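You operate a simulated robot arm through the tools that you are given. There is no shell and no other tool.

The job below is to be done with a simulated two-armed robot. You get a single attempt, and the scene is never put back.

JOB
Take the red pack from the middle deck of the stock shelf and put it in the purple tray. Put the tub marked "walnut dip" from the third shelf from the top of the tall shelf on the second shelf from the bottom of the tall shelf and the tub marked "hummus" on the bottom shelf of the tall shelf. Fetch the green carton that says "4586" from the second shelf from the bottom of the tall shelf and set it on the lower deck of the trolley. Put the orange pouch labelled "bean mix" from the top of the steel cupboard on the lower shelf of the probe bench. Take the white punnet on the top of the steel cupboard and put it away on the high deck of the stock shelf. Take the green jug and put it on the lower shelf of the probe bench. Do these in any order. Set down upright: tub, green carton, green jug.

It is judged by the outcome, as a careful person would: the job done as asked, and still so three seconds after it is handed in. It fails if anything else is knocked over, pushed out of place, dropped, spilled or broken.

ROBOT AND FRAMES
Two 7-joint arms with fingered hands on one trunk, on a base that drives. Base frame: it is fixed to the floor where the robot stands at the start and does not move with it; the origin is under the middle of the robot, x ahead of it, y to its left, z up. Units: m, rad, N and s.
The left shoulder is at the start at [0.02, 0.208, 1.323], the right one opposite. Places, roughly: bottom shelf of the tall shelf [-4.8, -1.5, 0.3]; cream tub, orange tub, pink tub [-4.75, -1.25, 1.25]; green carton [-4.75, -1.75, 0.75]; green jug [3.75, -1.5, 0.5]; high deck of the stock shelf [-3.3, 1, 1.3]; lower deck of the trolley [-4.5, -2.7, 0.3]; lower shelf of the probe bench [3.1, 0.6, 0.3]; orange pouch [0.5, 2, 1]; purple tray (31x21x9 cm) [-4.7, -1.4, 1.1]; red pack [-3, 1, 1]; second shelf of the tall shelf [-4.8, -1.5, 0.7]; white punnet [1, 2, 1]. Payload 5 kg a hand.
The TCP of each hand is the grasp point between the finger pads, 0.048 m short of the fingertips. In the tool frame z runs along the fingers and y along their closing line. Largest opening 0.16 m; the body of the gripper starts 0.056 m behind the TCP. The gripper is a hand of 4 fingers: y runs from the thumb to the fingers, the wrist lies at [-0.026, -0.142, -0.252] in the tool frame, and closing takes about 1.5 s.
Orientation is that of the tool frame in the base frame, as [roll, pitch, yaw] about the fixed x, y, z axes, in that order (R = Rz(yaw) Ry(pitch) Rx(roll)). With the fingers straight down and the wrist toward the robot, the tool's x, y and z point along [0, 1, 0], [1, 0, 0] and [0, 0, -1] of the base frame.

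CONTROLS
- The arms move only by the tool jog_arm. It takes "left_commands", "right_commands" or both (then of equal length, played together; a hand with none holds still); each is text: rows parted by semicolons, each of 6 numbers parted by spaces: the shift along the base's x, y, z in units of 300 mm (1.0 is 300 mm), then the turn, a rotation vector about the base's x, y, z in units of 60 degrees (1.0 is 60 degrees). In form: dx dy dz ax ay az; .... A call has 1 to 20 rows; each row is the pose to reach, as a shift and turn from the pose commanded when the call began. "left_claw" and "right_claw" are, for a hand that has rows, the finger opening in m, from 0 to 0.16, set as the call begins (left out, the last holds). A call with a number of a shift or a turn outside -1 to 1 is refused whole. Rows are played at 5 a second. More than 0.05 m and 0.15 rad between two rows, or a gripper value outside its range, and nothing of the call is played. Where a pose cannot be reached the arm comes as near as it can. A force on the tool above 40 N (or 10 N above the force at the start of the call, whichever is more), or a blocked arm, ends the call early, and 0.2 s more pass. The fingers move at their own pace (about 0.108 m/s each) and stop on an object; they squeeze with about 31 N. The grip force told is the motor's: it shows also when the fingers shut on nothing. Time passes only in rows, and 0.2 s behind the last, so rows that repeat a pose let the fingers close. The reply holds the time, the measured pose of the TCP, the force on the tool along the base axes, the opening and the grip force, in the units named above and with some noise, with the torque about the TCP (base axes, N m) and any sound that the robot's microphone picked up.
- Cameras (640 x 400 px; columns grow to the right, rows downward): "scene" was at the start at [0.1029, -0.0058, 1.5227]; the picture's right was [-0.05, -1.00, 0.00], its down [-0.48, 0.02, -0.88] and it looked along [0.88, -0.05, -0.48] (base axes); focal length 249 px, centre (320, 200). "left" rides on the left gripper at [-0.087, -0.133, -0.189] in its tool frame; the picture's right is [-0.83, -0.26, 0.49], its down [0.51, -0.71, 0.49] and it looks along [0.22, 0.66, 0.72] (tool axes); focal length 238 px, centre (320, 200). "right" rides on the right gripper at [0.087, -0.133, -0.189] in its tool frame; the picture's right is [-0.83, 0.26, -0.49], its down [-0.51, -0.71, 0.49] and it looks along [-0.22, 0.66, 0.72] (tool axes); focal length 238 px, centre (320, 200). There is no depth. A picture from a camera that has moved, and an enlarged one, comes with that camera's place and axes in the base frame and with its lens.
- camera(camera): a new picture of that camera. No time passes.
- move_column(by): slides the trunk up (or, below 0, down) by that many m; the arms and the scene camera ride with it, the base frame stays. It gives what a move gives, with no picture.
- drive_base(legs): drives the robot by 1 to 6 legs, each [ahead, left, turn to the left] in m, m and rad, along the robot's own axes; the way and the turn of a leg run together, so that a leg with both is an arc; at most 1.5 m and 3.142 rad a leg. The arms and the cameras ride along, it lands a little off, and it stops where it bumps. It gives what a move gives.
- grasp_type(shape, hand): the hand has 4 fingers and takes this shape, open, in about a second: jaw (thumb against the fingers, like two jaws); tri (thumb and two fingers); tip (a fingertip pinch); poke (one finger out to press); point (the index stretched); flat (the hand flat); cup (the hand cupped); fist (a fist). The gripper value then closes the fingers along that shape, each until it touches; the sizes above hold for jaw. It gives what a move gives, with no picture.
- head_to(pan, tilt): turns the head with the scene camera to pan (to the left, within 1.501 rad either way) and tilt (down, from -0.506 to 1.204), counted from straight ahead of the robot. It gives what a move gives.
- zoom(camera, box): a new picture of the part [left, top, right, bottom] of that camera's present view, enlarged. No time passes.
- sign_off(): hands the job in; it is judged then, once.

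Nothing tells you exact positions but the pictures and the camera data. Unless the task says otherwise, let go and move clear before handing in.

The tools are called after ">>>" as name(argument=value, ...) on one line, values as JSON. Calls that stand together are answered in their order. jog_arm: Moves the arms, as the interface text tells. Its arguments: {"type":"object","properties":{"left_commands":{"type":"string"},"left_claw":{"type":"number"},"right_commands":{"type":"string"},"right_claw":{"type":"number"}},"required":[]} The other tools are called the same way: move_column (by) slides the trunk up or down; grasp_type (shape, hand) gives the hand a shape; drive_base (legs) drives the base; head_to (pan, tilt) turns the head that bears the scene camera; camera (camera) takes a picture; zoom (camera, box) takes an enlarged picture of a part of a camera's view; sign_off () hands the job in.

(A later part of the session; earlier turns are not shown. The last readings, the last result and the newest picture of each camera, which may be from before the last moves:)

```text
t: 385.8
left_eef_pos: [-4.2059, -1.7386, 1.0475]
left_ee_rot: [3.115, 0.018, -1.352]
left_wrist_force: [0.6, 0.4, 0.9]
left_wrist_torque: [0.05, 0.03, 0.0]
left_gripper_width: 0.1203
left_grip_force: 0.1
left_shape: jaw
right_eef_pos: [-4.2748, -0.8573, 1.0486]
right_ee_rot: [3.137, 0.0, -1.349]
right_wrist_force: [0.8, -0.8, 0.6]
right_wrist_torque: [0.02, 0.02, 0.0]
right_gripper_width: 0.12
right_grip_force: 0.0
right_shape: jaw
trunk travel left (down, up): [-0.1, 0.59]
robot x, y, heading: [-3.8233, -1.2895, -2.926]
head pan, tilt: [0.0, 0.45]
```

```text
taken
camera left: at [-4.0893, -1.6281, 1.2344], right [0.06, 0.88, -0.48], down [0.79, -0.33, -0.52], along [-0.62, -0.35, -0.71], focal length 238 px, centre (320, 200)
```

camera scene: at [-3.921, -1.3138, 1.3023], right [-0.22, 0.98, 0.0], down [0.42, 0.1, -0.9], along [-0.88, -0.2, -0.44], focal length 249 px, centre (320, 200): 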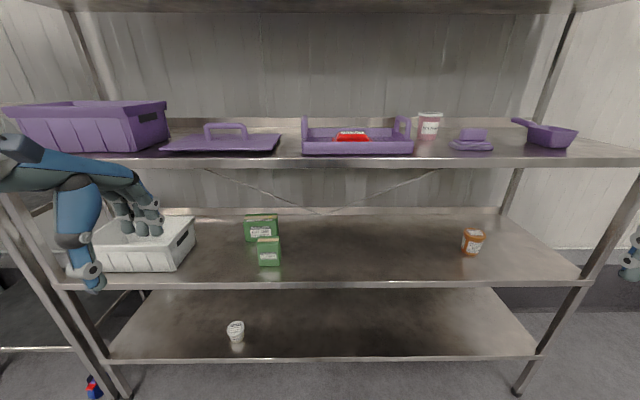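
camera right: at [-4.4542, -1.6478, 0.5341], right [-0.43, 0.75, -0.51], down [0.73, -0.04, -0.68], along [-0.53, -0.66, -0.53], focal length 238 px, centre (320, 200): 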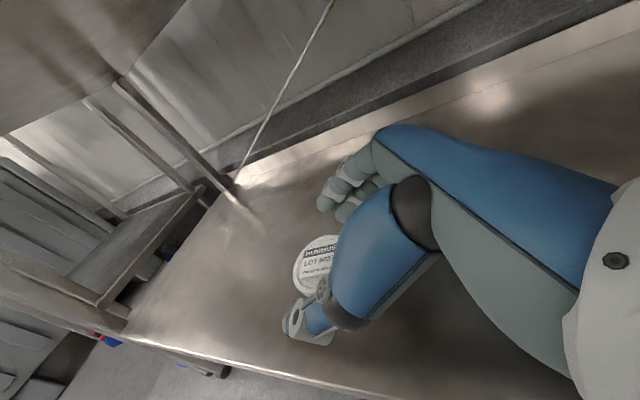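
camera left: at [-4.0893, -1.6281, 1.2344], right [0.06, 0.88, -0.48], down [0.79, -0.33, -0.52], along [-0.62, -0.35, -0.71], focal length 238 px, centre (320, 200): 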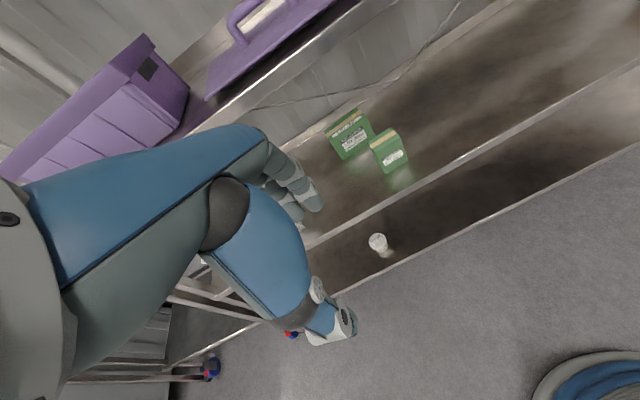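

>>> jog_arm(left_commands="-0.08 0.07 -0.09 0 0 0; -0.16 0.14 -0.18 0 0 0; -0.24 0.21 -0.27 0 0 0; -0.31 0.28 -0.36 0 0 0; -0.39 0.35 -0.45 0 0 0; -0.47 0.42 -0.54 0 0 0; -0.552 0.493 -0.625 0 0 0; -0.552 0.493 -0.625 0 0 0")

>>> drive_base(legs=[[0.08, 0, 0]])

>>> camera(camera="scene")

>>> camera(camera="left")

```text
t: 387.6
left_eef_pos: [-4.3668, -1.5922, 0.8597]
left_ee_rot: [3.111, 0.016, -1.352]
left_wrist_force: [0.6, -0.1, 0.0]
left_wrist_torque: [0.02, 0.05, -0.03]
left_gripper_width: 0.1201
left_grip_force: 0.1
left_shape: jaw
right_eef_pos: [-4.2739, -0.8566, 1.0495]
right_ee_rot: [3.137, -0.001, -1.348]
right_wrist_force: [0.0, 0.4, 0.4]
right_wrist_torque: [0.05, 0.05, 0.04]
right_gripper_width: 0.12
right_grip_force: 0.1
right_shape: jaw
trunk travel left (down, up): [-0.1, 0.59]
robot x, y, heading: [-3.829, -1.2921, -2.922]
head pan, tilt: [0.0, 0.45]
```

```text
t: 388.6
left_eef_pos: [-4.4463, -1.6101, 0.8595]
left_ee_rot: [3.114, 0.015, -1.351]
left_wrist_force: [-1.0, -0.7, -0.8]
left_wrist_torque: [0.03, -0.11, -0.03]
left_gripper_width: 0.1202
left_grip_force: 0.1
left_shape: jaw
right_eef_pos: [-4.3544, -0.874, 1.0482]
right_ee_rot: [3.14, -0.001, -1.348]
right_wrist_force: [-0.8, -0.1, -0.4]
right_wrist_torque: [0.0, -0.15, 0.02]
right_gripper_width: 0.1197
right_grip_force: 0.2
right_shape: jaw
trunk travel left (down, up): [-0.1, 0.59]
robot x, y, heading: [-3.9007, -1.3072, -2.921]
head pan, tilt: [0.0, 0.45]
```

```text
taken
camera scene: at [-4.0003, -1.3303, 1.3021], right [-0.22, 0.98, 0.0], down [0.43, 0.1, -0.9], along [-0.88, -0.2, -0.44], focal length 249 px, centre (320, 200)
```

scene: 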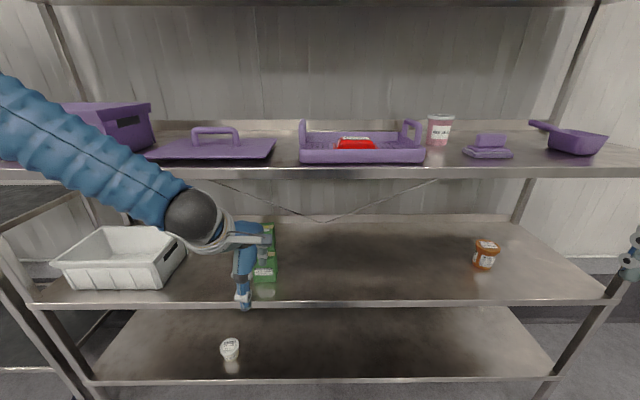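

```text
taken
camera left: at [-4.329, -1.4974, 1.0469], right [0.06, 0.88, -0.48], down [0.79, -0.33, -0.52], along [-0.61, -0.35, -0.71], focal length 238 px, centre (320, 200)
```

left: 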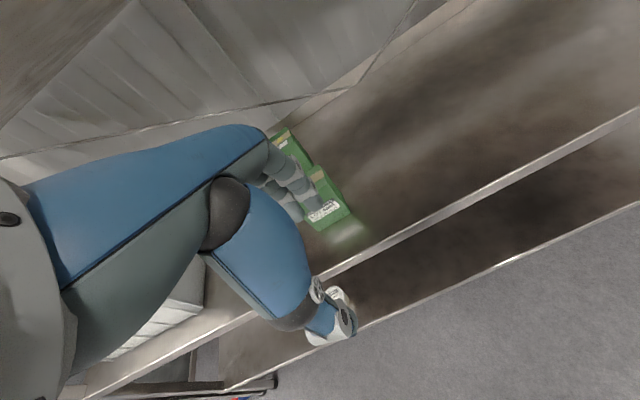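

I'll tilt the left hand 15° so the wrist stays clear of the shelf above, and extend over the carton.

>>> jog_arm(left_commands="0 0 0 -0.027 0.122 0; 0 0 0 -0.0547 0.244 0; -0.12 -0.024 0 -0.0547 0.244 0; -0.24 -0.048 0 -0.0547 0.244 0; -0.36 -0.072 0 -0.0547 0.244 0; -0.48 -0.096 0 -0.0547 0.244 0; -0.569 -0.114 0 -0.0547 0.244 0; -0.569 -0.114 0 -0.0547 0.244 0")

>>> camera(camera="scene")

>>> camera(camera="left")

```text
t: 390.4
left_eef_pos: [-4.617, -1.6433, 0.8616]
left_ee_rot: [2.85, 0.017, -1.356]
left_wrist_force: [0.4, 0.2, 0.0]
left_wrist_torque: [0.01, 0.03, -0.03]
left_gripper_width: 0.12
left_grip_force: 0.0
left_shape: jaw
right_eef_pos: [-4.3514, -0.8741, 1.0488]
right_ee_rot: [3.138, 0.002, -1.348]
right_wrist_force: [-0.5, -0.5, -0.1]
right_wrist_torque: [0.04, 0.03, 0.0]
right_gripper_width: 0.12
right_grip_force: 0.0
right_shape: jaw
trunk travel left (down, up): [-0.1, 0.59]
robot x, y, heading: [-3.8998, -1.3059, -2.918]
head pan, tilt: [0.0, 0.45]
```

```text
taken
camera scene: at [-3.9982, -1.3302, 1.3024], right [-0.22, 0.98, 0.0], down [0.42, 0.1, -0.9], along [-0.88, -0.2, -0.44], focal length 249 px, centre (320, 200)
```

scene: 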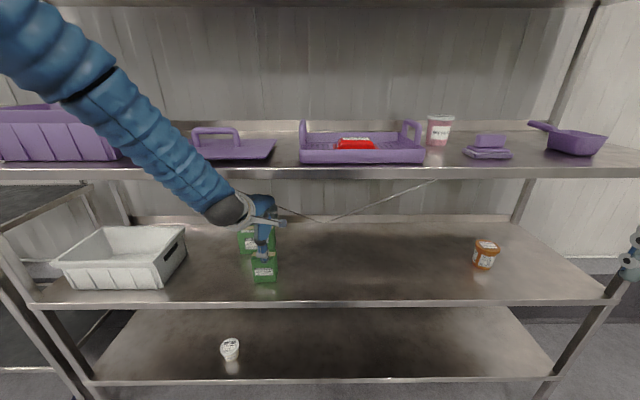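

```text
taken
camera left: at [-4.4576, -1.5214, 1.0057], right [-0.07, 0.85, -0.53], down [0.63, -0.37, -0.68], along [-0.77, -0.38, -0.51], focal length 238 px, centre (320, 200)
```

left: 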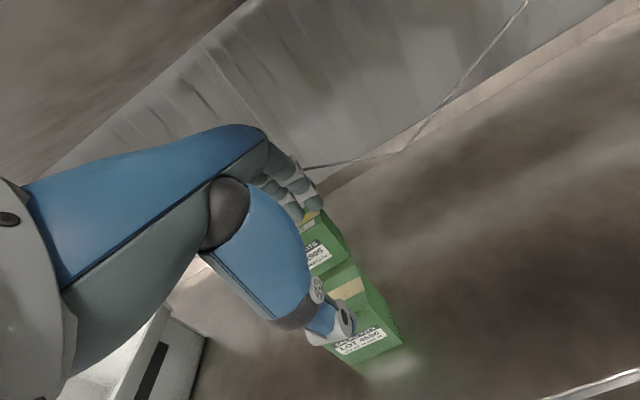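

>>> zoom(camera="left", box=[250, 180, 450, 380])

>>> zoom(camera="scene", box=[210, 180, 330, 300])

```text
2.00 times, centred on (350, 280) of left
camera zoom: at [-4.4576, -1.5214, 1.0057], right [-0.07, 0.85, -0.53], down [0.63, -0.37, -0.68], along [-0.77, -0.38, -0.51], focal length 477 px, centre (260, 40)
```

zoom: 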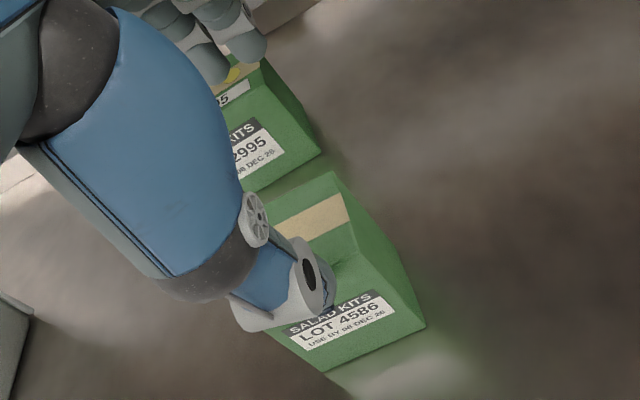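

```text
3.33 times, centred on (270, 240) of scene
camera zoom: at [-3.9982, -1.3302, 1.3024], right [-0.22, 0.98, 0.0], down [0.42, 0.1, -0.9], along [-0.88, -0.2, -0.44], focal length 831 px, centre (487, 67)
```

zoom: 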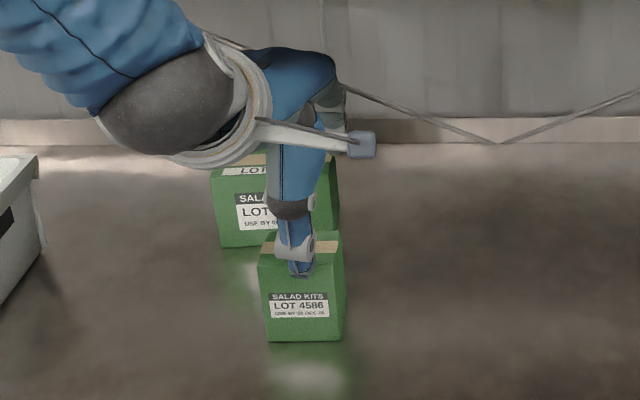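

The carton is about 1 cm left of the hand's centre. I'll shift left 1 cm and descend while reducing the tilt.

>>> jog_arm(left_commands="0.003 -0.015 -0.06 0.007 -0.03 0; 0.007 -0.033 -0.13 0.014 -0.06 0; 0.007 -0.033 -0.2 0.02 -0.09 0; 0.007 -0.033 -0.26 0.027 -0.12 0; 0.007 -0.033 -0.32 0.034 -0.15 0; 0.007 -0.033 -0.38 0.0407 -0.1786 0; 0.007 -0.033 -0.38 0.0407 -0.1786 0")

>>> camera(camera="left")

>>> zoom(camera="scene", box=[180, 160, 330, 300])

```text
t: 391.9
left_eef_pos: [-4.6203, -1.6551, 0.7566]
left_ee_rot: [3.024, 0.019, -1.351]
left_wrist_force: [3.5, 1.2, 20.6]
left_wrist_torque: [0.54, -1.82, -0.07]
left_gripper_width: 0.1214
left_grip_force: 0.1
left_shape: jaw
right_eef_pos: [-4.3531, -0.8742, 1.0485]
right_ee_rot: [3.137, -0.001, -1.349]
right_wrist_force: [-0.7, 0.0, -0.3]
right_wrist_torque: [0.01, -0.13, -0.03]
right_gripper_width: 0.1199
right_grip_force: 0.1
right_shape: jaw
trunk travel left (down, up): [-0.1, 0.59]
robot x, y, heading: [-3.9039, -1.306, -2.922]
head pan, tilt: [0.0, 0.45]
stopped in row 7 (left hand): the force on the tool passed its limit at 43 N (the readings are from after the stop); the commanded pose is now the measured one
```

```text
taken
camera left: at [-4.4884, -1.5404, 0.9309], right [0.01, 0.87, -0.5], down [0.74, -0.34, -0.58], along [-0.67, -0.36, -0.65], focal length 238 px, centre (320, 200)
```

left: 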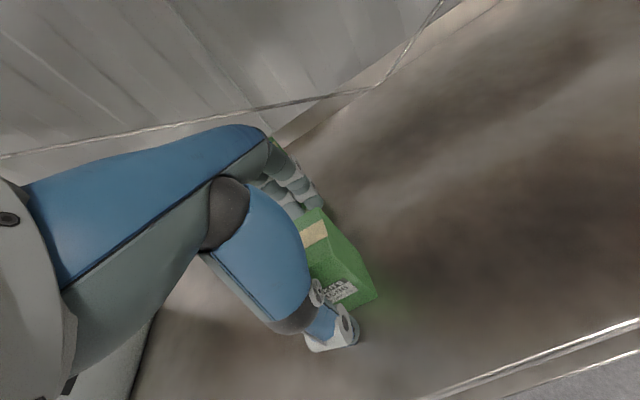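

```text
2.86 times, centred on (255, 230) of scene
camera zoom: at [-3.9981, -1.3299, 1.3025], right [-0.22, 0.98, 0.0], down [0.42, 0.1, -0.9], along [-0.88, -0.2, -0.44], focal length 712 px, centre (506, 114)
```

zoom: 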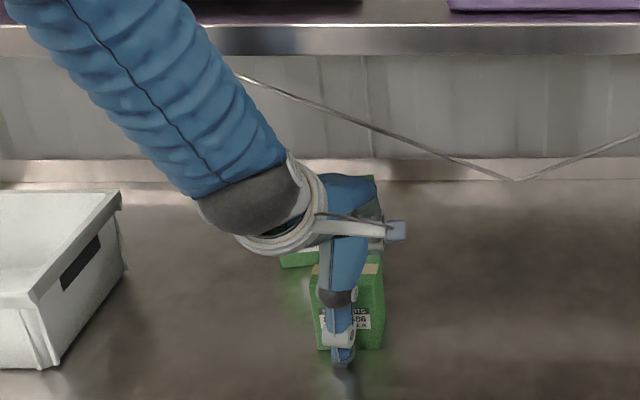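

The thumb touched the shelf. Rise 6 mm, then close on the carton.

>>> jog_arm(left_commands="0 0 0.02 0 0 0; 0 0 0.02 0 0 0")

>>> jog_arm(left_commands="0 0 0 0 0 0; 0 0 0 0 0 0; 0 0 0 0 0 0; 0 0 0 0 0 0; 0 0 0 0 0 0; 0 0 0 0 0 0; 0 0 0 0 0 0", left_claw=0.0)

>>> camera(camera="left")

>>> zoom(camera="scene", box=[210, 200, 330, 300])

```text
t: 392.6
left_eef_pos: [-4.6198, -1.6546, 0.7587]
left_ee_rot: [3.032, 0.017, -1.351]
left_wrist_force: [1.0, 0.0, 0.1]
left_wrist_torque: [-0.02, -0.03, -0.01]
left_gripper_width: 0.1201
left_grip_force: 0.2
left_shape: jaw
right_eef_pos: [-4.3527, -0.8728, 1.0488]
right_ee_rot: [3.138, -0.001, -1.349]
right_wrist_force: [0.3, 0.3, 0.7]
right_wrist_torque: [0.03, 0.02, 0.01]
right_gripper_width: 0.1199
right_grip_force: 0.1
right_shape: jaw
trunk travel left (down, up): [-0.1, 0.59]
robot x, y, heading: [-3.8985, -1.3082, -2.916]
head pan, tilt: [0.0, 0.45]
```

```text
t: 394.1
left_eef_pos: [-4.6198, -1.6553, 0.76]
left_ee_rot: [3.029, 0.016, -1.352]
left_wrist_force: [1.0, -0.2, 0.0]
left_wrist_torque: [-0.01, 0.01, 0.03]
left_gripper_width: 0.0494
left_grip_force: 31.0
left_shape: jaw
right_eef_pos: [-4.3531, -0.8732, 1.0493]
right_ee_rot: [3.141, -0.001, -1.347]
right_wrist_force: [0.9, -0.4, -0.2]
right_wrist_torque: [0.03, 0.01, 0.03]
right_gripper_width: 0.1199
right_grip_force: 0.2
right_shape: jaw
trunk travel left (down, up): [-0.1, 0.59]
robot x, y, heading: [-3.9026, -1.3077, -2.921]
head pan, tilt: [0.0, 0.45]
```

```text
taken
camera left: at [-4.4888, -1.5399, 0.9341], right [0.01, 0.87, -0.5], down [0.74, -0.34, -0.58], along [-0.67, -0.36, -0.65], focal length 238 px, centre (320, 200)
```

left: 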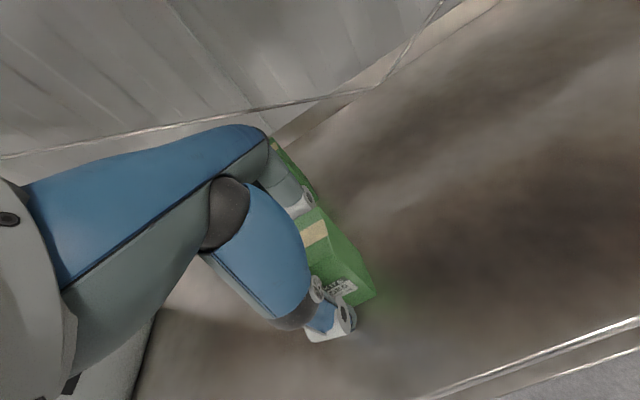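

```text
4.00 times, centred on (270, 250) of scene
camera zoom: at [-3.9988, -1.3301, 1.3023], right [-0.22, 0.98, 0.0], down [0.42, 0.1, -0.9], along [-0.88, -0.2, -0.44], focal length 997 px, centre (520, 0)
```

zoom: 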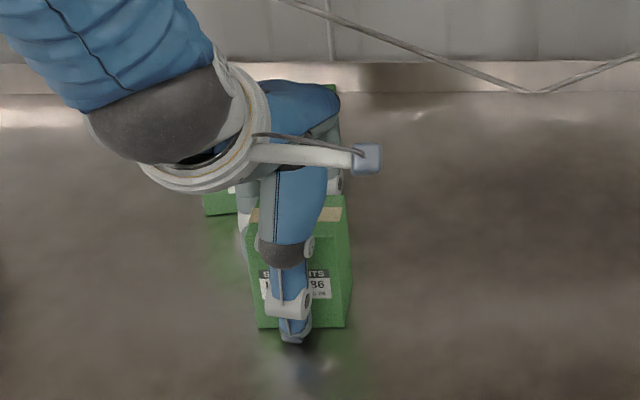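

Gripped at 4.9 cm. A small lift, then back straight out.

>>> jog_arm(left_commands="0 0 0.03 0 0 0; 0 0 0.06 0 0 0; 0 0 0.085 0 0 0; 0 0 0.085 0 0 0")

>>> zoom(camera="scene", box=[210, 200, 330, 300])

```text
t: 395.1
left_eef_pos: [-4.6189, -1.6548, 0.7851]
left_ee_rot: [3.03, 0.016, -1.351]
left_wrist_force: [-0.7, 0.4, -2.1]
left_wrist_torque: [0.01, 0.08, 0.04]
left_gripper_width: 0.0497
left_grip_force: 31.4
left_shape: jaw
right_eef_pos: [-4.3535, -0.8728, 1.0477]
right_ee_rot: [3.14, -0.001, -1.347]
right_wrist_force: [0.5, 0.6, -0.3]
right_wrist_torque: [0.0, 0.01, -0.03]
right_gripper_width: 0.1198
right_grip_force: 0.1
right_shape: jaw
trunk travel left (down, up): [-0.1, 0.59]
robot x, y, heading: [-3.9012, -1.3074, -2.922]
head pan, tilt: [0.0, 0.45]
```

```text
4.00 times, centred on (270, 250) of scene
camera zoom: at [-3.9989, -1.3302, 1.3023], right [-0.22, 0.98, 0.0], down [0.43, 0.1, -0.9], along [-0.88, -0.2, -0.44], focal length 997 px, centre (520, 0)
```

zoom: 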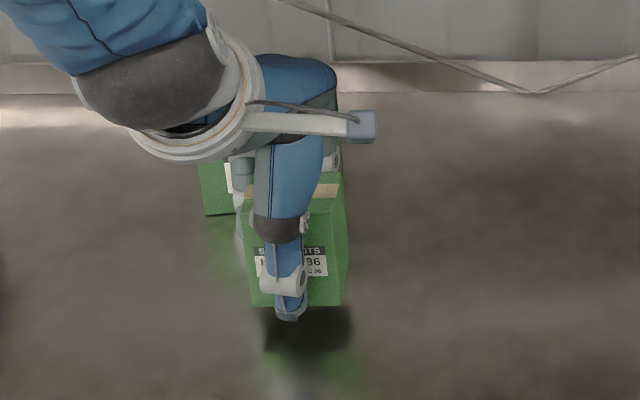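

Held level. I'll draw the arm straight back 0.22 m instead of backing into the table behind me.

>>> jog_arm(left_commands="0.12 0.027 0 0 0 0; 0.25 0.056 0 0 0 0; 0.38 0.085 0 0 0 0; 0.51 0.115 0 0 0 0; 0.64 0.144 0 0 0 0; 0.72 0.162 0 0 0 0; 0.72 0.162 0 0 0 0")

>>> camera(camera="scene")

>>> camera(camera="left")

```text
t: 396.8
left_eef_pos: [-4.4044, -1.6071, 0.7873]
left_ee_rot: [3.029, 0.019, -1.351]
left_wrist_force: [-0.2, 0.1, -2.4]
left_wrist_torque: [-0.02, 0.04, 0.03]
left_gripper_width: 0.0496
left_grip_force: 30.9
left_shape: jaw
right_eef_pos: [-4.3531, -0.8743, 1.0489]
right_ee_rot: [3.14, -0.002, -1.349]
right_wrist_force: [0.4, 0.7, -1.1]
right_wrist_torque: [-0.01, 0.01, -0.06]
right_gripper_width: 0.1202
right_grip_force: 0.1
right_shape: jaw
trunk travel left (down, up): [-0.1, 0.59]
robot x, y, heading: [-3.9004, -1.3067, -2.918]
head pan, tilt: [0.0, 0.45]
```

```text
taken
camera scene: at [-3.9987, -1.33, 1.3023], right [-0.22, 0.98, 0.0], down [0.42, 0.1, -0.9], along [-0.88, -0.2, -0.44], focal length 249 px, centre (320, 200)
```

scene: 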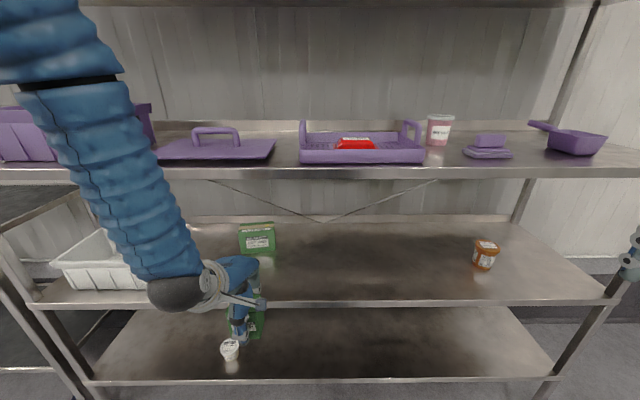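

```text
taken
camera left: at [-4.2738, -1.4925, 0.9613], right [0.01, 0.87, -0.5], down [0.74, -0.34, -0.58], along [-0.67, -0.36, -0.65], focal length 238 px, centre (320, 200)
```

left: 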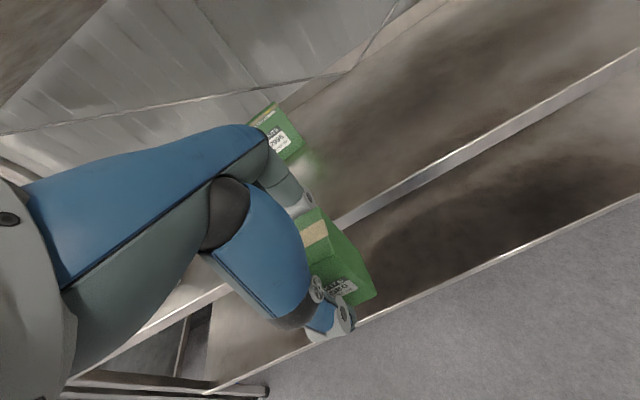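

The other carton is undisturbed. Before sliding left to the trolley, I'll look that way.

>>> head_to(pan=1.1, tilt=0.45)

>>> camera(camera="scene")

```text
t: 398.1
left_eef_pos: [-4.4061, -1.6074, 0.7871]
left_ee_rot: [3.03, 0.018, -1.352]
left_wrist_force: [-0.5, -0.9, -2.0]
left_wrist_torque: [0.0, 0.11, 0.01]
left_gripper_width: 0.0495
left_grip_force: 31.2
left_shape: jaw
right_eef_pos: [-4.3532, -0.873, 1.0495]
right_ee_rot: [3.14, -0.003, -1.348]
right_wrist_force: [0.8, 0.4, -0.5]
right_wrist_torque: [0.02, -0.01, -0.05]
right_gripper_width: 0.1197
right_grip_force: 0.1
right_shape: jaw
trunk travel left (down, up): [-0.1, 0.59]
robot x, y, heading: [-3.8996, -1.3079, -2.92]
head pan, tilt: [1.1, 0.45]
```

```text
taken
camera scene: at [-3.9318, -1.3989, 1.3023], right [-0.97, 0.25, 0.0], down [0.11, 0.42, -0.9], along [-0.22, -0.87, -0.44], focal length 249 px, centre (320, 200)
```

scene: 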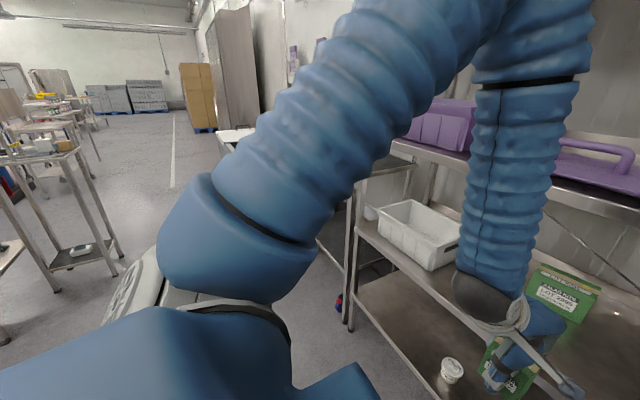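

The floor to the left is free. Sliding 1.0 m left along the shelf front.

>>> drive_base(legs=[[0, 1.0, 0]])

>>> head_to(pan=0.2, tilt=0.6)

>>> camera(camera="scene")

>>> camera(camera="left")

```text
t: 402.5
left_eef_pos: [-4.2073, -2.4794, 0.7867]
left_ee_rot: [3.033, 0.02, -1.374]
left_wrist_force: [2.0, 1.4, -5.0]
left_wrist_torque: [-0.12, 0.27, 0.01]
left_gripper_width: 0.0496
left_grip_force: 31.4
left_shape: jaw
right_eef_pos: [-4.1539, -1.7537, 1.0481]
right_ee_rot: [3.138, -0.002, -1.348]
right_wrist_force: [0.5, 0.2, 0.0]
right_wrist_torque: [-0.1, 0.02, 0.02]
right_gripper_width: 0.1198
right_grip_force: 0.0
right_shape: jaw
trunk travel left (down, up): [-0.1, 0.59]
robot x, y, heading: [-3.7025, -2.1853, -2.925]
head pan, tilt: [1.1, 0.45]
stopped in leg 1: the force on the tool passed its limit at 62 N (the readings are from after the stop); the commanded pose is now the measured one
```

```text
t: 403.7
left_eef_pos: [-4.2092, -2.4787, 0.7861]
left_ee_rot: [3.032, 0.02, -1.375]
left_wrist_force: [0.7, 4.5, -4.0]
left_wrist_torque: [-0.39, 0.13, -0.12]
left_gripper_width: 0.0493
left_grip_force: 30.8
left_shape: jaw
right_eef_pos: [-4.1532, -1.7535, 1.0477]
right_ee_rot: [3.14, -0.002, -1.349]
right_wrist_force: [-1.2, -0.3, 0.2]
right_wrist_torque: [0.0, 0.0, -0.01]
right_gripper_width: 0.12
right_grip_force: 0.0
right_shape: jaw
trunk travel left (down, up): [-0.1, 0.59]
robot x, y, heading: [-3.7059, -2.1891, -2.925]
head pan, tilt: [0.201, 0.6]
```

```text
taken
camera scene: at [-3.7924, -2.2263, 1.2888], right [-0.41, 0.91, 0.0], down [0.52, 0.23, -0.82], along [-0.75, -0.34, -0.57], focal length 249 px, centre (320, 200)
```

scene: 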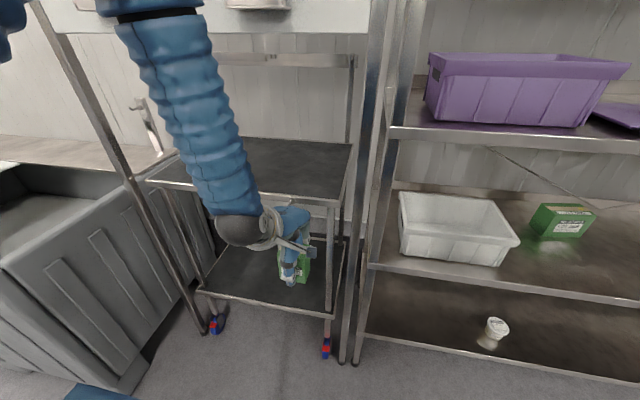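

```text
taken
camera left: at [-4.0749, -2.3675, 0.9616], right [0.04, 0.87, -0.5], down [0.73, -0.36, -0.58], along [-0.68, -0.34, -0.65], focal length 238 px, centre (320, 200)
```

left: 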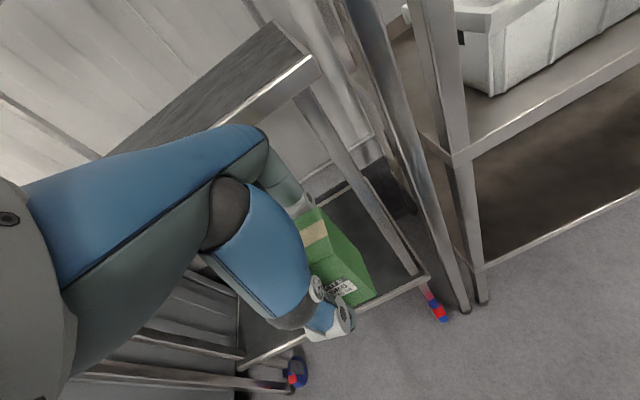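

Something on the left touched the hand at about z≈0.87. I'll move back right 12 cm and look at what it is.

>>> drive_base(legs=[[0, -0.15, 0]])

>>> head_to(pan=0.45, tilt=0.5)

>>> camera(camera="scene")

>>> camera(camera="left")

```text
t: 405.0
left_eef_pos: [-4.2409, -2.3343, 0.7868]
left_ee_rot: [3.03, 0.018, -1.379]
left_wrist_force: [0.3, 1.1, -2.9]
left_wrist_torque: [-0.13, 0.03, 0.08]
left_gripper_width: 0.0492
left_grip_force: 30.6
left_shape: jaw
right_eef_pos: [-4.1857, -1.6077, 1.0463]
right_ee_rot: [3.14, -0.004, -1.352]
right_wrist_force: [0.1, 1.7, -0.3]
right_wrist_torque: [-0.19, 0.02, 0.01]
right_gripper_width: 0.1199
right_grip_force: 0.0
right_shape: jaw
trunk travel left (down, up): [-0.1, 0.59]
robot x, y, heading: [-3.7374, -2.0453, -2.922]
head pan, tilt: [0.201, 0.6]
```

```text
t: 405.8
left_eef_pos: [-4.2409, -2.3347, 0.7867]
left_ee_rot: [3.032, 0.017, -1.376]
left_wrist_force: [0.0, 0.6, -1.6]
left_wrist_torque: [-0.04, 0.09, -0.01]
left_gripper_width: 0.0494
left_grip_force: 31.2
left_shape: jaw
right_eef_pos: [-4.1845, -1.61, 1.0483]
right_ee_rot: [3.14, -0.002, -1.352]
right_wrist_force: [-0.1, -0.2, -0.1]
right_wrist_torque: [-0.03, -0.02, -0.01]
right_gripper_width: 0.1199
right_grip_force: 0.1
right_shape: jaw
trunk travel left (down, up): [-0.1, 0.59]
robot x, y, heading: [-3.7328, -2.0442, -2.93]
head pan, tilt: [0.45, 0.499]
```

```text
taken
camera scene: at [-3.8148, -2.1039, 1.2978], right [-0.62, 0.79, 0.0], down [0.38, 0.3, -0.88], along [-0.69, -0.54, -0.48], focal length 249 px, centre (320, 200)
```

scene: 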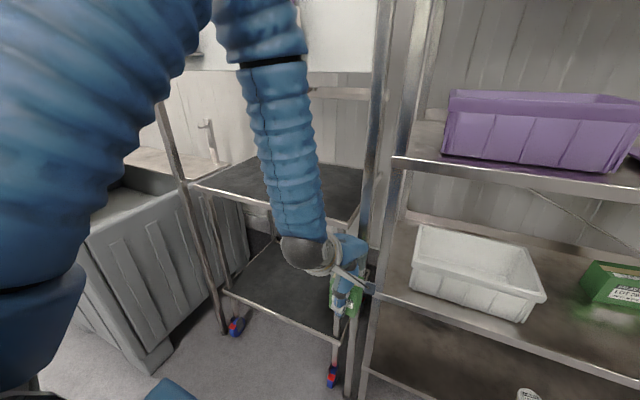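

```text
taken
camera left: at [-4.1069, -2.2238, 0.9615], right [0.04, 0.87, -0.5], down [0.73, -0.36, -0.58], along [-0.68, -0.34, -0.65], focal length 238 px, centre (320, 200)
```

left: 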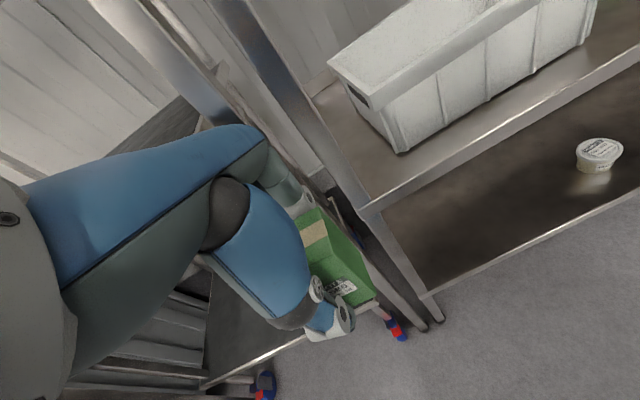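

I'll move the left hand (with the carton) toward my middle so I can see the trolley properly.

>>> jog_arm(left_commands="-0.03 0.14 0.05 0 0 0; -0.06 0.28 0.1 0 0 0; -0.09 0.42 0.15 0 0 0; -0.12 0.56 0.2 0 0 0; -0.15 0.7 0.25 0 0 0; -0.175 0.815 0.3 0 0 0; -0.175 0.815 0.3 0 0 0")

>>> head_to(pan=0.8, tilt=0.5)

>>> camera(camera="scene")

```text
t: 407.4
left_eef_pos: [-4.2964, -2.0903, 0.8771]
left_ee_rot: [3.032, 0.017, -1.379]
left_wrist_force: [-0.5, 0.7, -2.8]
left_wrist_torque: [0.0, 0.05, 0.01]
left_gripper_width: 0.0493
left_grip_force: 30.8
left_shape: jaw
right_eef_pos: [-4.1842, -1.6089, 1.0475]
right_ee_rot: [3.14, -0.003, -1.354]
right_wrist_force: [0.0, -0.2, 0.4]
right_wrist_torque: [0.04, 0.0, 0.02]
right_gripper_width: 0.1199
right_grip_force: 0.0
right_shape: jaw
trunk travel left (down, up): [-0.1, 0.59]
robot x, y, heading: [-3.7372, -2.0429, -2.923]
head pan, tilt: [0.45, 0.499]
```

```text
t: 408.2
left_eef_pos: [-4.2956, -2.0903, 0.8765]
left_ee_rot: [3.032, 0.018, -1.381]
left_wrist_force: [0.3, 0.0, -2.7]
left_wrist_torque: [-0.01, 0.07, -0.02]
left_gripper_width: 0.0492
left_grip_force: 30.9
left_shape: jaw
right_eef_pos: [-4.1837, -1.6095, 1.0478]
right_ee_rot: [3.139, -0.002, -1.351]
right_wrist_force: [-0.6, 1.3, 0.7]
right_wrist_torque: [0.0, -0.01, -0.02]
right_gripper_width: 0.1199
right_grip_force: 0.1
right_shape: jaw
trunk travel left (down, up): [-0.1, 0.59]
robot x, y, heading: [-3.7357, -2.0441, -2.928]
head pan, tilt: [0.799, 0.499]
```

```text
taken
camera scene: at [-3.7912, -2.1249, 1.2979], right [-0.85, 0.53, 0.0], down [0.25, 0.41, -0.88], along [-0.46, -0.75, -0.48], focal length 249 px, centre (320, 200)
```

scene: 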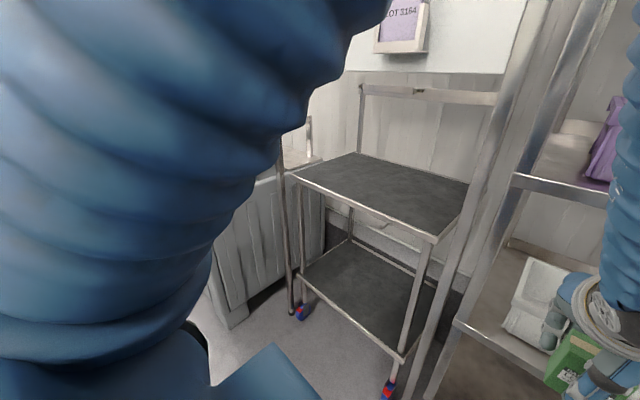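

>>> zoom(camera="scene", box=[270, 140, 470, 380])

```text
1.67 times, centred on (370, 260) of scene
camera zoom: at [-3.7912, -2.1249, 1.2979], right [-0.85, 0.53, 0.0], down [0.25, 0.41, -0.88], along [-0.46, -0.75, -0.48], focal length 416 px, centre (237, 100)
```

zoom: 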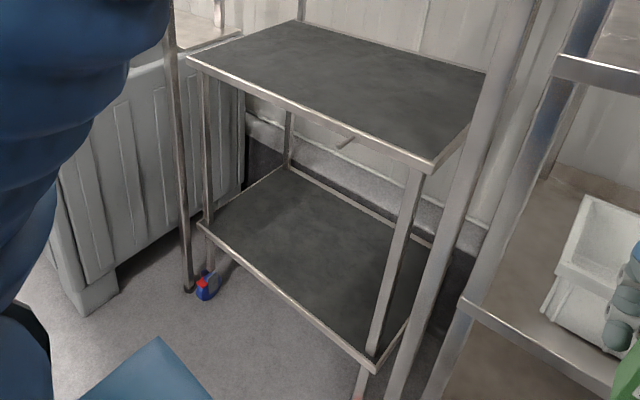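

It's a small peg sticking out from the front edge of the trolley's upper deck (z≈0.85) that the knuckles met; the trolley hasn't moved. I'll lower the trunk and the hand well below that height before sliding left.

>>> move_column(by=-0.1)

>>> jog_arm(left_commands="0.022 -0.067 -0.103 0 0 0; 0.044 -0.134 -0.207 0 0 0; 0.067 -0.2 -0.31 0 0 0; 0.089 -0.27 -0.413 0 0 0; 0.11 -0.336 -0.517 0 0 0; 0.133 -0.403 -0.62 0 0 0; 0.156 -0.47 -0.723 0 0 0; 0.178 -0.54 -0.827 0 0 0; 0.2 -0.605 -0.93 0 0 0; 0.2 -0.605 -0.93 0 0 0")

>>> head_to(pan=0.3, tilt=0.6)

>>> camera(camera="scene")

```text
t: 409.6
left_eef_pos: [-4.2954, -2.0905, 0.7778]
left_ee_rot: [3.029, 0.019, -1.378]
left_wrist_force: [-0.6, -0.5, -1.8]
left_wrist_torque: [-0.03, 0.09, -0.02]
left_gripper_width: 0.0492
left_grip_force: 30.7
left_shape: jaw
right_eef_pos: [-4.1849, -1.6088, 0.9493]
right_ee_rot: [3.138, -0.001, -1.352]
right_wrist_force: [-0.3, 0.2, 0.2]
right_wrist_torque: [0.02, 0.02, -0.03]
right_gripper_width: 0.12
right_grip_force: 0.0
right_shape: jaw
trunk travel left (down, up): [0.0, 0.69]
robot x, y, heading: [-3.7332, -2.0459, -2.923]
head pan, tilt: [0.799, 0.499]
```

```text
t: 411.8
left_eef_pos: [-4.2351, -2.2698, 0.5004]
left_ee_rot: [3.03, 0.019, -1.379]
left_wrist_force: [0.2, 0.9, -2.5]
left_wrist_torque: [-0.02, 0.07, 0.02]
left_gripper_width: 0.0492
left_grip_force: 31.6
left_shape: jaw
right_eef_pos: [-4.1843, -1.6087, 0.9485]
right_ee_rot: [3.14, -0.002, -1.352]
right_wrist_force: [0.2, -0.1, 0.5]
right_wrist_torque: [0.0, 0.0, -0.02]
right_gripper_width: 0.1198
right_grip_force: 0.0
right_shape: jaw
trunk travel left (down, up): [0.0, 0.69]
robot x, y, heading: [-3.7358, -2.044, -2.924]
head pan, tilt: [0.799, 0.499]
```

```text
t: 412.7
left_eef_pos: [-4.2327, -2.2704, 0.5017]
left_ee_rot: [3.032, 0.02, -1.376]
left_wrist_force: [-0.3, -0.4, -3.1]
left_wrist_torque: [0.01, 0.07, 0.0]
left_gripper_width: 0.0494
left_grip_force: 30.9
left_shape: jaw
right_eef_pos: [-4.1833, -1.609, 0.948]
right_ee_rot: [3.14, -0.001, -1.354]
right_wrist_force: [0.0, 0.0, -0.5]
right_wrist_torque: [0.0, -0.03, -0.01]
right_gripper_width: 0.1196
right_grip_force: 0.0
right_shape: jaw
trunk travel left (down, up): [0.0, 0.69]
robot x, y, heading: [-3.7349, -2.0462, -2.925]
head pan, tilt: [0.3, 0.6]
```

```text
taken
camera scene: at [-3.82, -2.0915, 1.1888], right [-0.49, 0.87, 0.0], down [0.49, 0.28, -0.82], along [-0.72, -0.41, -0.57], focal length 249 px, centre (320, 200)
```

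scene: 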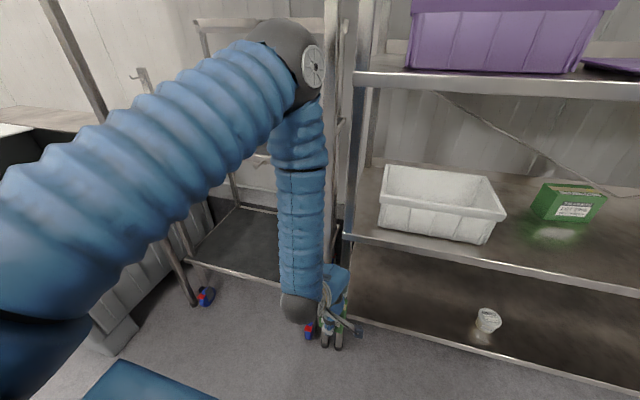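

I'll drive diagonally back and left so that I have room to stretch the arm out low toward the trolley.

>>> drive_base(legs=[[-0.15, 0.35, 0]])

>>> jog_arm(left_commands="-0.13 -0.03 0 0 0 0; -0.26 -0.06 0 0 0 0; -0.39 -0.09 0 0 0 0; -0.52 -0.12 0 0 0 0; -0.65 -0.15 0 0 0 0; -0.78 -0.18 0 0 0 0; -0.78 -0.18 0 0 0 0")

>>> camera(camera="scene")

>>> camera(camera="left")

```text
t: 415.1
left_eef_pos: [-4.0114, -2.5908, 0.5011]
left_ee_rot: [3.03, 0.02, -1.375]
left_wrist_force: [0.6, -0.5, -2.6]
left_wrist_torque: [0.02, 0.1, -0.01]
left_gripper_width: 0.0494
left_grip_force: 30.6
left_shape: jaw
right_eef_pos: [-3.9646, -1.9283, 0.9491]
right_ee_rot: [3.139, 0.001, -1.349]
right_wrist_force: [1.0, -0.2, 0.6]
right_wrist_torque: [0.02, 0.04, 0.0]
right_gripper_width: 0.1198
right_grip_force: 0.1
right_shape: jaw
trunk travel left (down, up): [0.0, 0.69]
robot x, y, heading: [-3.5106, -2.3625, -2.924]
head pan, tilt: [0.3, 0.6]
```

```text
t: 416.7
left_eef_pos: [-4.2469, -2.6427, 0.5021]
left_ee_rot: [3.032, 0.019, -1.373]
left_wrist_force: [-0.6, -0.5, -2.7]
left_wrist_torque: [-0.04, 0.07, 0.0]
left_gripper_width: 0.0493
left_grip_force: 30.8
left_shape: jaw
right_eef_pos: [-3.9636, -1.9281, 0.9491]
right_ee_rot: [3.139, -0.002, -1.349]
right_wrist_force: [0.7, 0.2, 0.0]
right_wrist_torque: [-0.02, -0.02, -0.01]
right_gripper_width: 0.1198
right_grip_force: 0.0
right_shape: jaw
trunk travel left (down, up): [0.0, 0.69]
robot x, y, heading: [-3.5121, -2.3647, -2.919]
head pan, tilt: [0.3, 0.6]
```

```text
taken
camera scene: at [-3.5978, -2.409, 1.1888], right [-0.5, 0.87, 0.0], down [0.49, 0.28, -0.82], along [-0.72, -0.41, -0.57], focal length 249 px, centre (320, 200)
```

scene: 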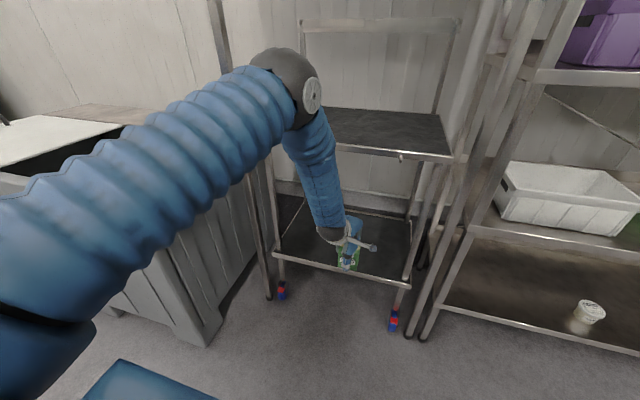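

```text
taken
camera left: at [-4.1115, -2.5319, 0.6768], right [0.03, 0.87, -0.5], down [0.73, -0.36, -0.58], along [-0.68, -0.34, -0.65], focal length 238 px, centre (320, 200)
```

left: 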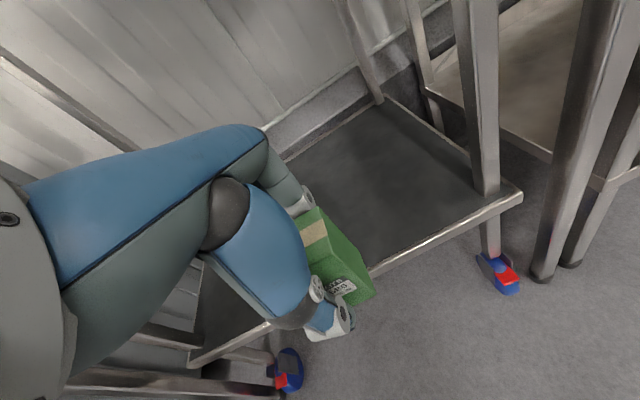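

The lower deck is right ahead. I'll stretch the arm 12 cm further and lower a bit, then drive in the last few centimetres.

>>> jog_arm(left_commands="-0.13 -0.03 -0.04 0 0 0; -0.26 -0.059 -0.08 0 0 0; -0.39 -0.088 -0.13 0 0 0; -0.39 -0.088 -0.13 0 0 0")

>>> drive_base(legs=[[0.055, 0, 0]])

>>> camera(camera="scene")

>>> camera(camera="left")

```text
t: 417.7
left_eef_pos: [-4.3609, -2.6692, 0.463]
left_ee_rot: [3.032, 0.019, -1.374]
left_wrist_force: [-0.5, -0.4, -2.6]
left_wrist_torque: [-0.02, 0.06, -0.01]
left_gripper_width: 0.049
left_grip_force: 30.8
left_shape: jaw
right_eef_pos: [-3.9633, -1.9287, 0.9479]
right_ee_rot: [3.141, -0.002, -1.349]
right_wrist_force: [0.3, -0.1, -0.3]
right_wrist_torque: [0.02, -0.01, -0.01]
right_gripper_width: 0.1198
right_grip_force: 0.2
right_shape: jaw
trunk travel left (down, up): [0.0, 0.69]
robot x, y, heading: [-3.511, -2.3599, -2.921]
head pan, tilt: [0.3, 0.6]
```

```text
t: 418.7
left_eef_pos: [-4.4149, -2.6819, 0.4609]
left_ee_rot: [3.033, 0.02, -1.373]
left_wrist_force: [-0.3, 0.1, -3.9]
left_wrist_torque: [0.01, 0.1, -0.02]
left_gripper_width: 0.049
left_grip_force: 31.7
left_shape: jaw
right_eef_pos: [-4.021, -1.9407, 0.9476]
right_ee_rot: [3.14, -0.003, -1.349]
right_wrist_force: [-0.5, -0.6, -0.7]
right_wrist_torque: [-0.02, -0.12, 0.06]
right_gripper_width: 0.1198
right_grip_force: 0.1
right_shape: jaw
trunk travel left (down, up): [0.0, 0.69]
robot x, y, heading: [-3.5651, -2.3753, -2.923]
head pan, tilt: [0.3, 0.6]
```

```text
taken
camera scene: at [-3.6536, -2.4216, 1.1886], right [-0.5, 0.87, 0.0], down [0.49, 0.28, -0.82], along [-0.71, -0.41, -0.57], focal length 249 px, centre (320, 200)
```

scene: 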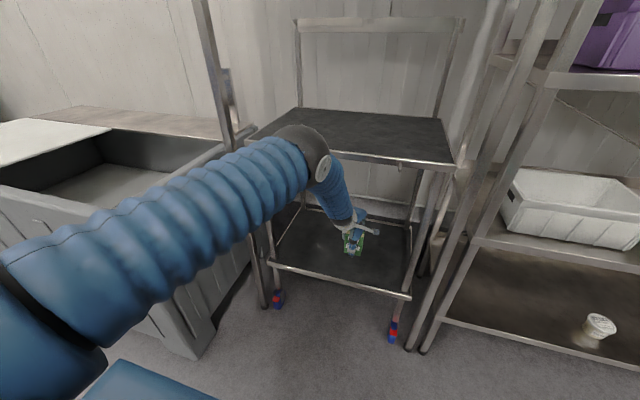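

```text
taken
camera left: at [-4.2815, -2.5703, 0.6356], right [0.04, 0.87, -0.5], down [0.74, -0.36, -0.57], along [-0.68, -0.34, -0.65], focal length 238 px, centre (320, 200)
```

left: 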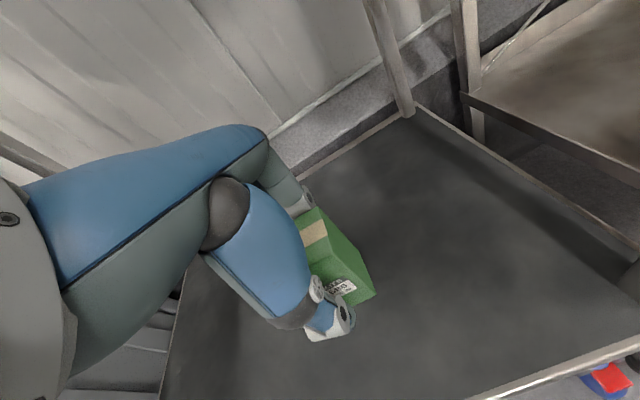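

The carton is ~12 cm inside the lower deck. Lowering gently.

>>> jog_arm(left_commands="0 0 -0.06 0 0 0; 0 0 -0.12 0 0 0; 0 0 -0.18 0 0 0; 0 0 -0.22 0 0 0; 0 0 -0.22 0 0 0")

>>> jog_arm(left_commands="0 0 -0.01 0 0 0; 0 0 -0.02 0 0 0; 0 0 -0.03 0 0 0; 0 0 -0.03 0 0 0")

>>> camera(camera="left")

>>> zoom(camera="scene", box=[280, 180, 440, 310])

```text
t: 419.9
left_eef_pos: [-4.416, -2.6816, 0.4005]
left_ee_rot: [3.028, 0.019, -1.376]
left_wrist_force: [4.8, -0.7, 10.2]
left_wrist_torque: [0.04, -0.67, -0.04]
left_gripper_width: 0.0493
left_grip_force: 31.1
left_shape: jaw
right_eef_pos: [-4.0194, -1.9412, 0.9489]
right_ee_rot: [3.139, -0.002, -1.347]
right_wrist_force: [0.9, -0.2, 0.6]
right_wrist_torque: [0.02, 0.01, -0.01]
right_gripper_width: 0.1201
right_grip_force: 0.1
right_shape: jaw
trunk travel left (down, up): [0.0, 0.69]
robot x, y, heading: [-3.5648, -2.3754, -2.922]
head pan, tilt: [0.3, 0.6]
```

```text
t: 420.5
left_eef_pos: [-4.4188, -2.6812, 0.3988]
left_ee_rot: [3.02, 0.021, -1.372]
left_wrist_force: [12.9, 2.7, 24.4]
left_wrist_torque: [0.37, -1.89, 0.01]
left_gripper_width: 0.0486
left_grip_force: 31.4
left_shape: jaw
right_eef_pos: [-4.0174, -1.9404, 0.9481]
right_ee_rot: [3.139, -0.001, -1.348]
right_wrist_force: [0.0, 0.9, -0.3]
right_wrist_torque: [0.04, -0.04, 0.0]
right_gripper_width: 0.12
right_grip_force: 0.0
right_shape: jaw
trunk travel left (down, up): [0.0, 0.69]
robot x, y, heading: [-3.5684, -2.3735, -2.922]
head pan, tilt: [0.3, 0.6]
stopped in row 3 (left hand): the force on the tool passed its limit at 43 N (the readings are from after the stop); the commanded pose is now the measured one
```

```text
taken
camera left: at [-4.283, -2.5705, 0.5717], right [0.03, 0.87, -0.5], down [0.73, -0.36, -0.58], along [-0.68, -0.35, -0.64], focal length 238 px, centre (320, 200)
```

left: 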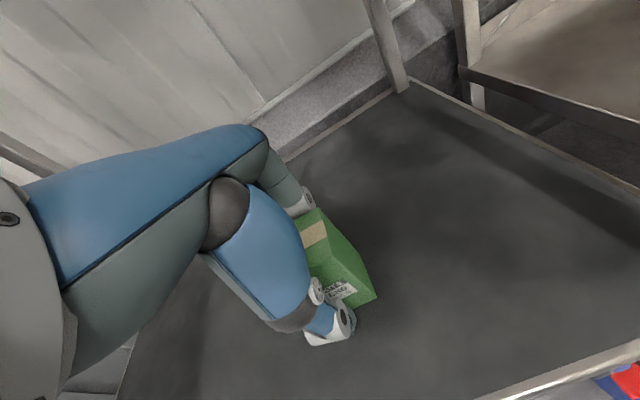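

```text
3.08 times, centred on (360, 245) of scene
camera zoom: at [-3.6505, -2.4208, 1.189], right [-0.5, 0.87, 0.0], down [0.49, 0.28, -0.83], along [-0.72, -0.41, -0.56], focal length 767 px, centre (197, 62)
```

zoom: 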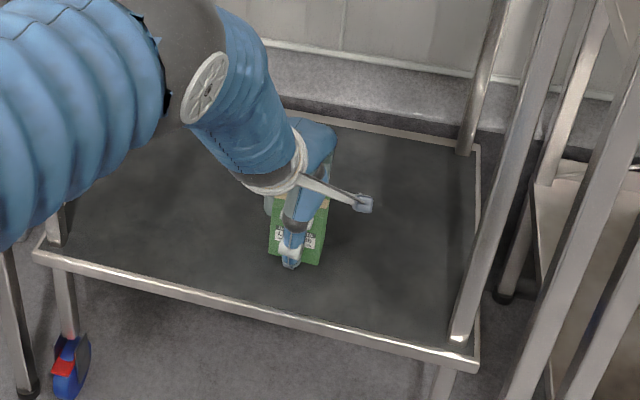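

>>> jog_arm(left_commands="0 0 0.008 0 0 0; 0 0 0.008 0 0 0")

>>> zoom(camera="scene", box=[320, 220, 390, 280])

```text
t: 421.1
left_eef_pos: [-4.4187, -2.6826, 0.3992]
left_ee_rot: [3.024, 0.018, -1.373]
left_wrist_force: [8.3, -0.1, 16.7]
left_wrist_torque: [0.18, -1.21, 0.01]
left_gripper_width: 0.0486
left_grip_force: 31.0
left_shape: jaw
right_eef_pos: [-4.0193, -1.9407, 0.9493]
right_ee_rot: [3.138, -0.001, -1.348]
right_wrist_force: [0.0, 0.2, 0.8]
right_wrist_torque: [-0.02, -0.01, 0.04]
right_gripper_width: 0.1199
right_grip_force: 0.1
right_shape: jaw
trunk travel left (down, up): [0.0, 0.69]
robot x, y, heading: [-3.5657, -2.3751, -2.921]
head pan, tilt: [0.3, 0.6]
```

```text
6.67 times, centred on (355, 250) of scene
camera zoom: at [-3.6511, -2.421, 1.1889], right [-0.5, 0.87, 0.0], down [0.49, 0.28, -0.83], along [-0.72, -0.41, -0.56], focal length 1662 px, centre (87, -133)
```

zoom: 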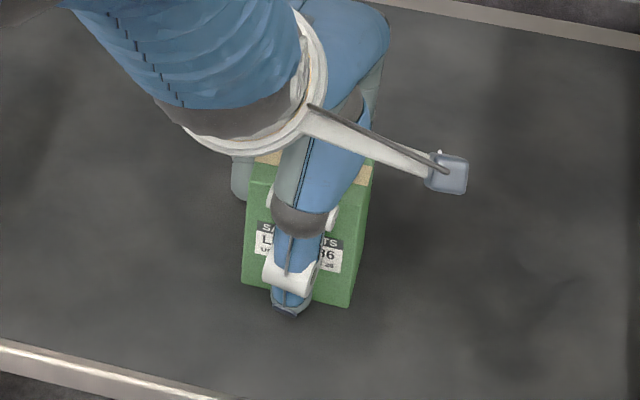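

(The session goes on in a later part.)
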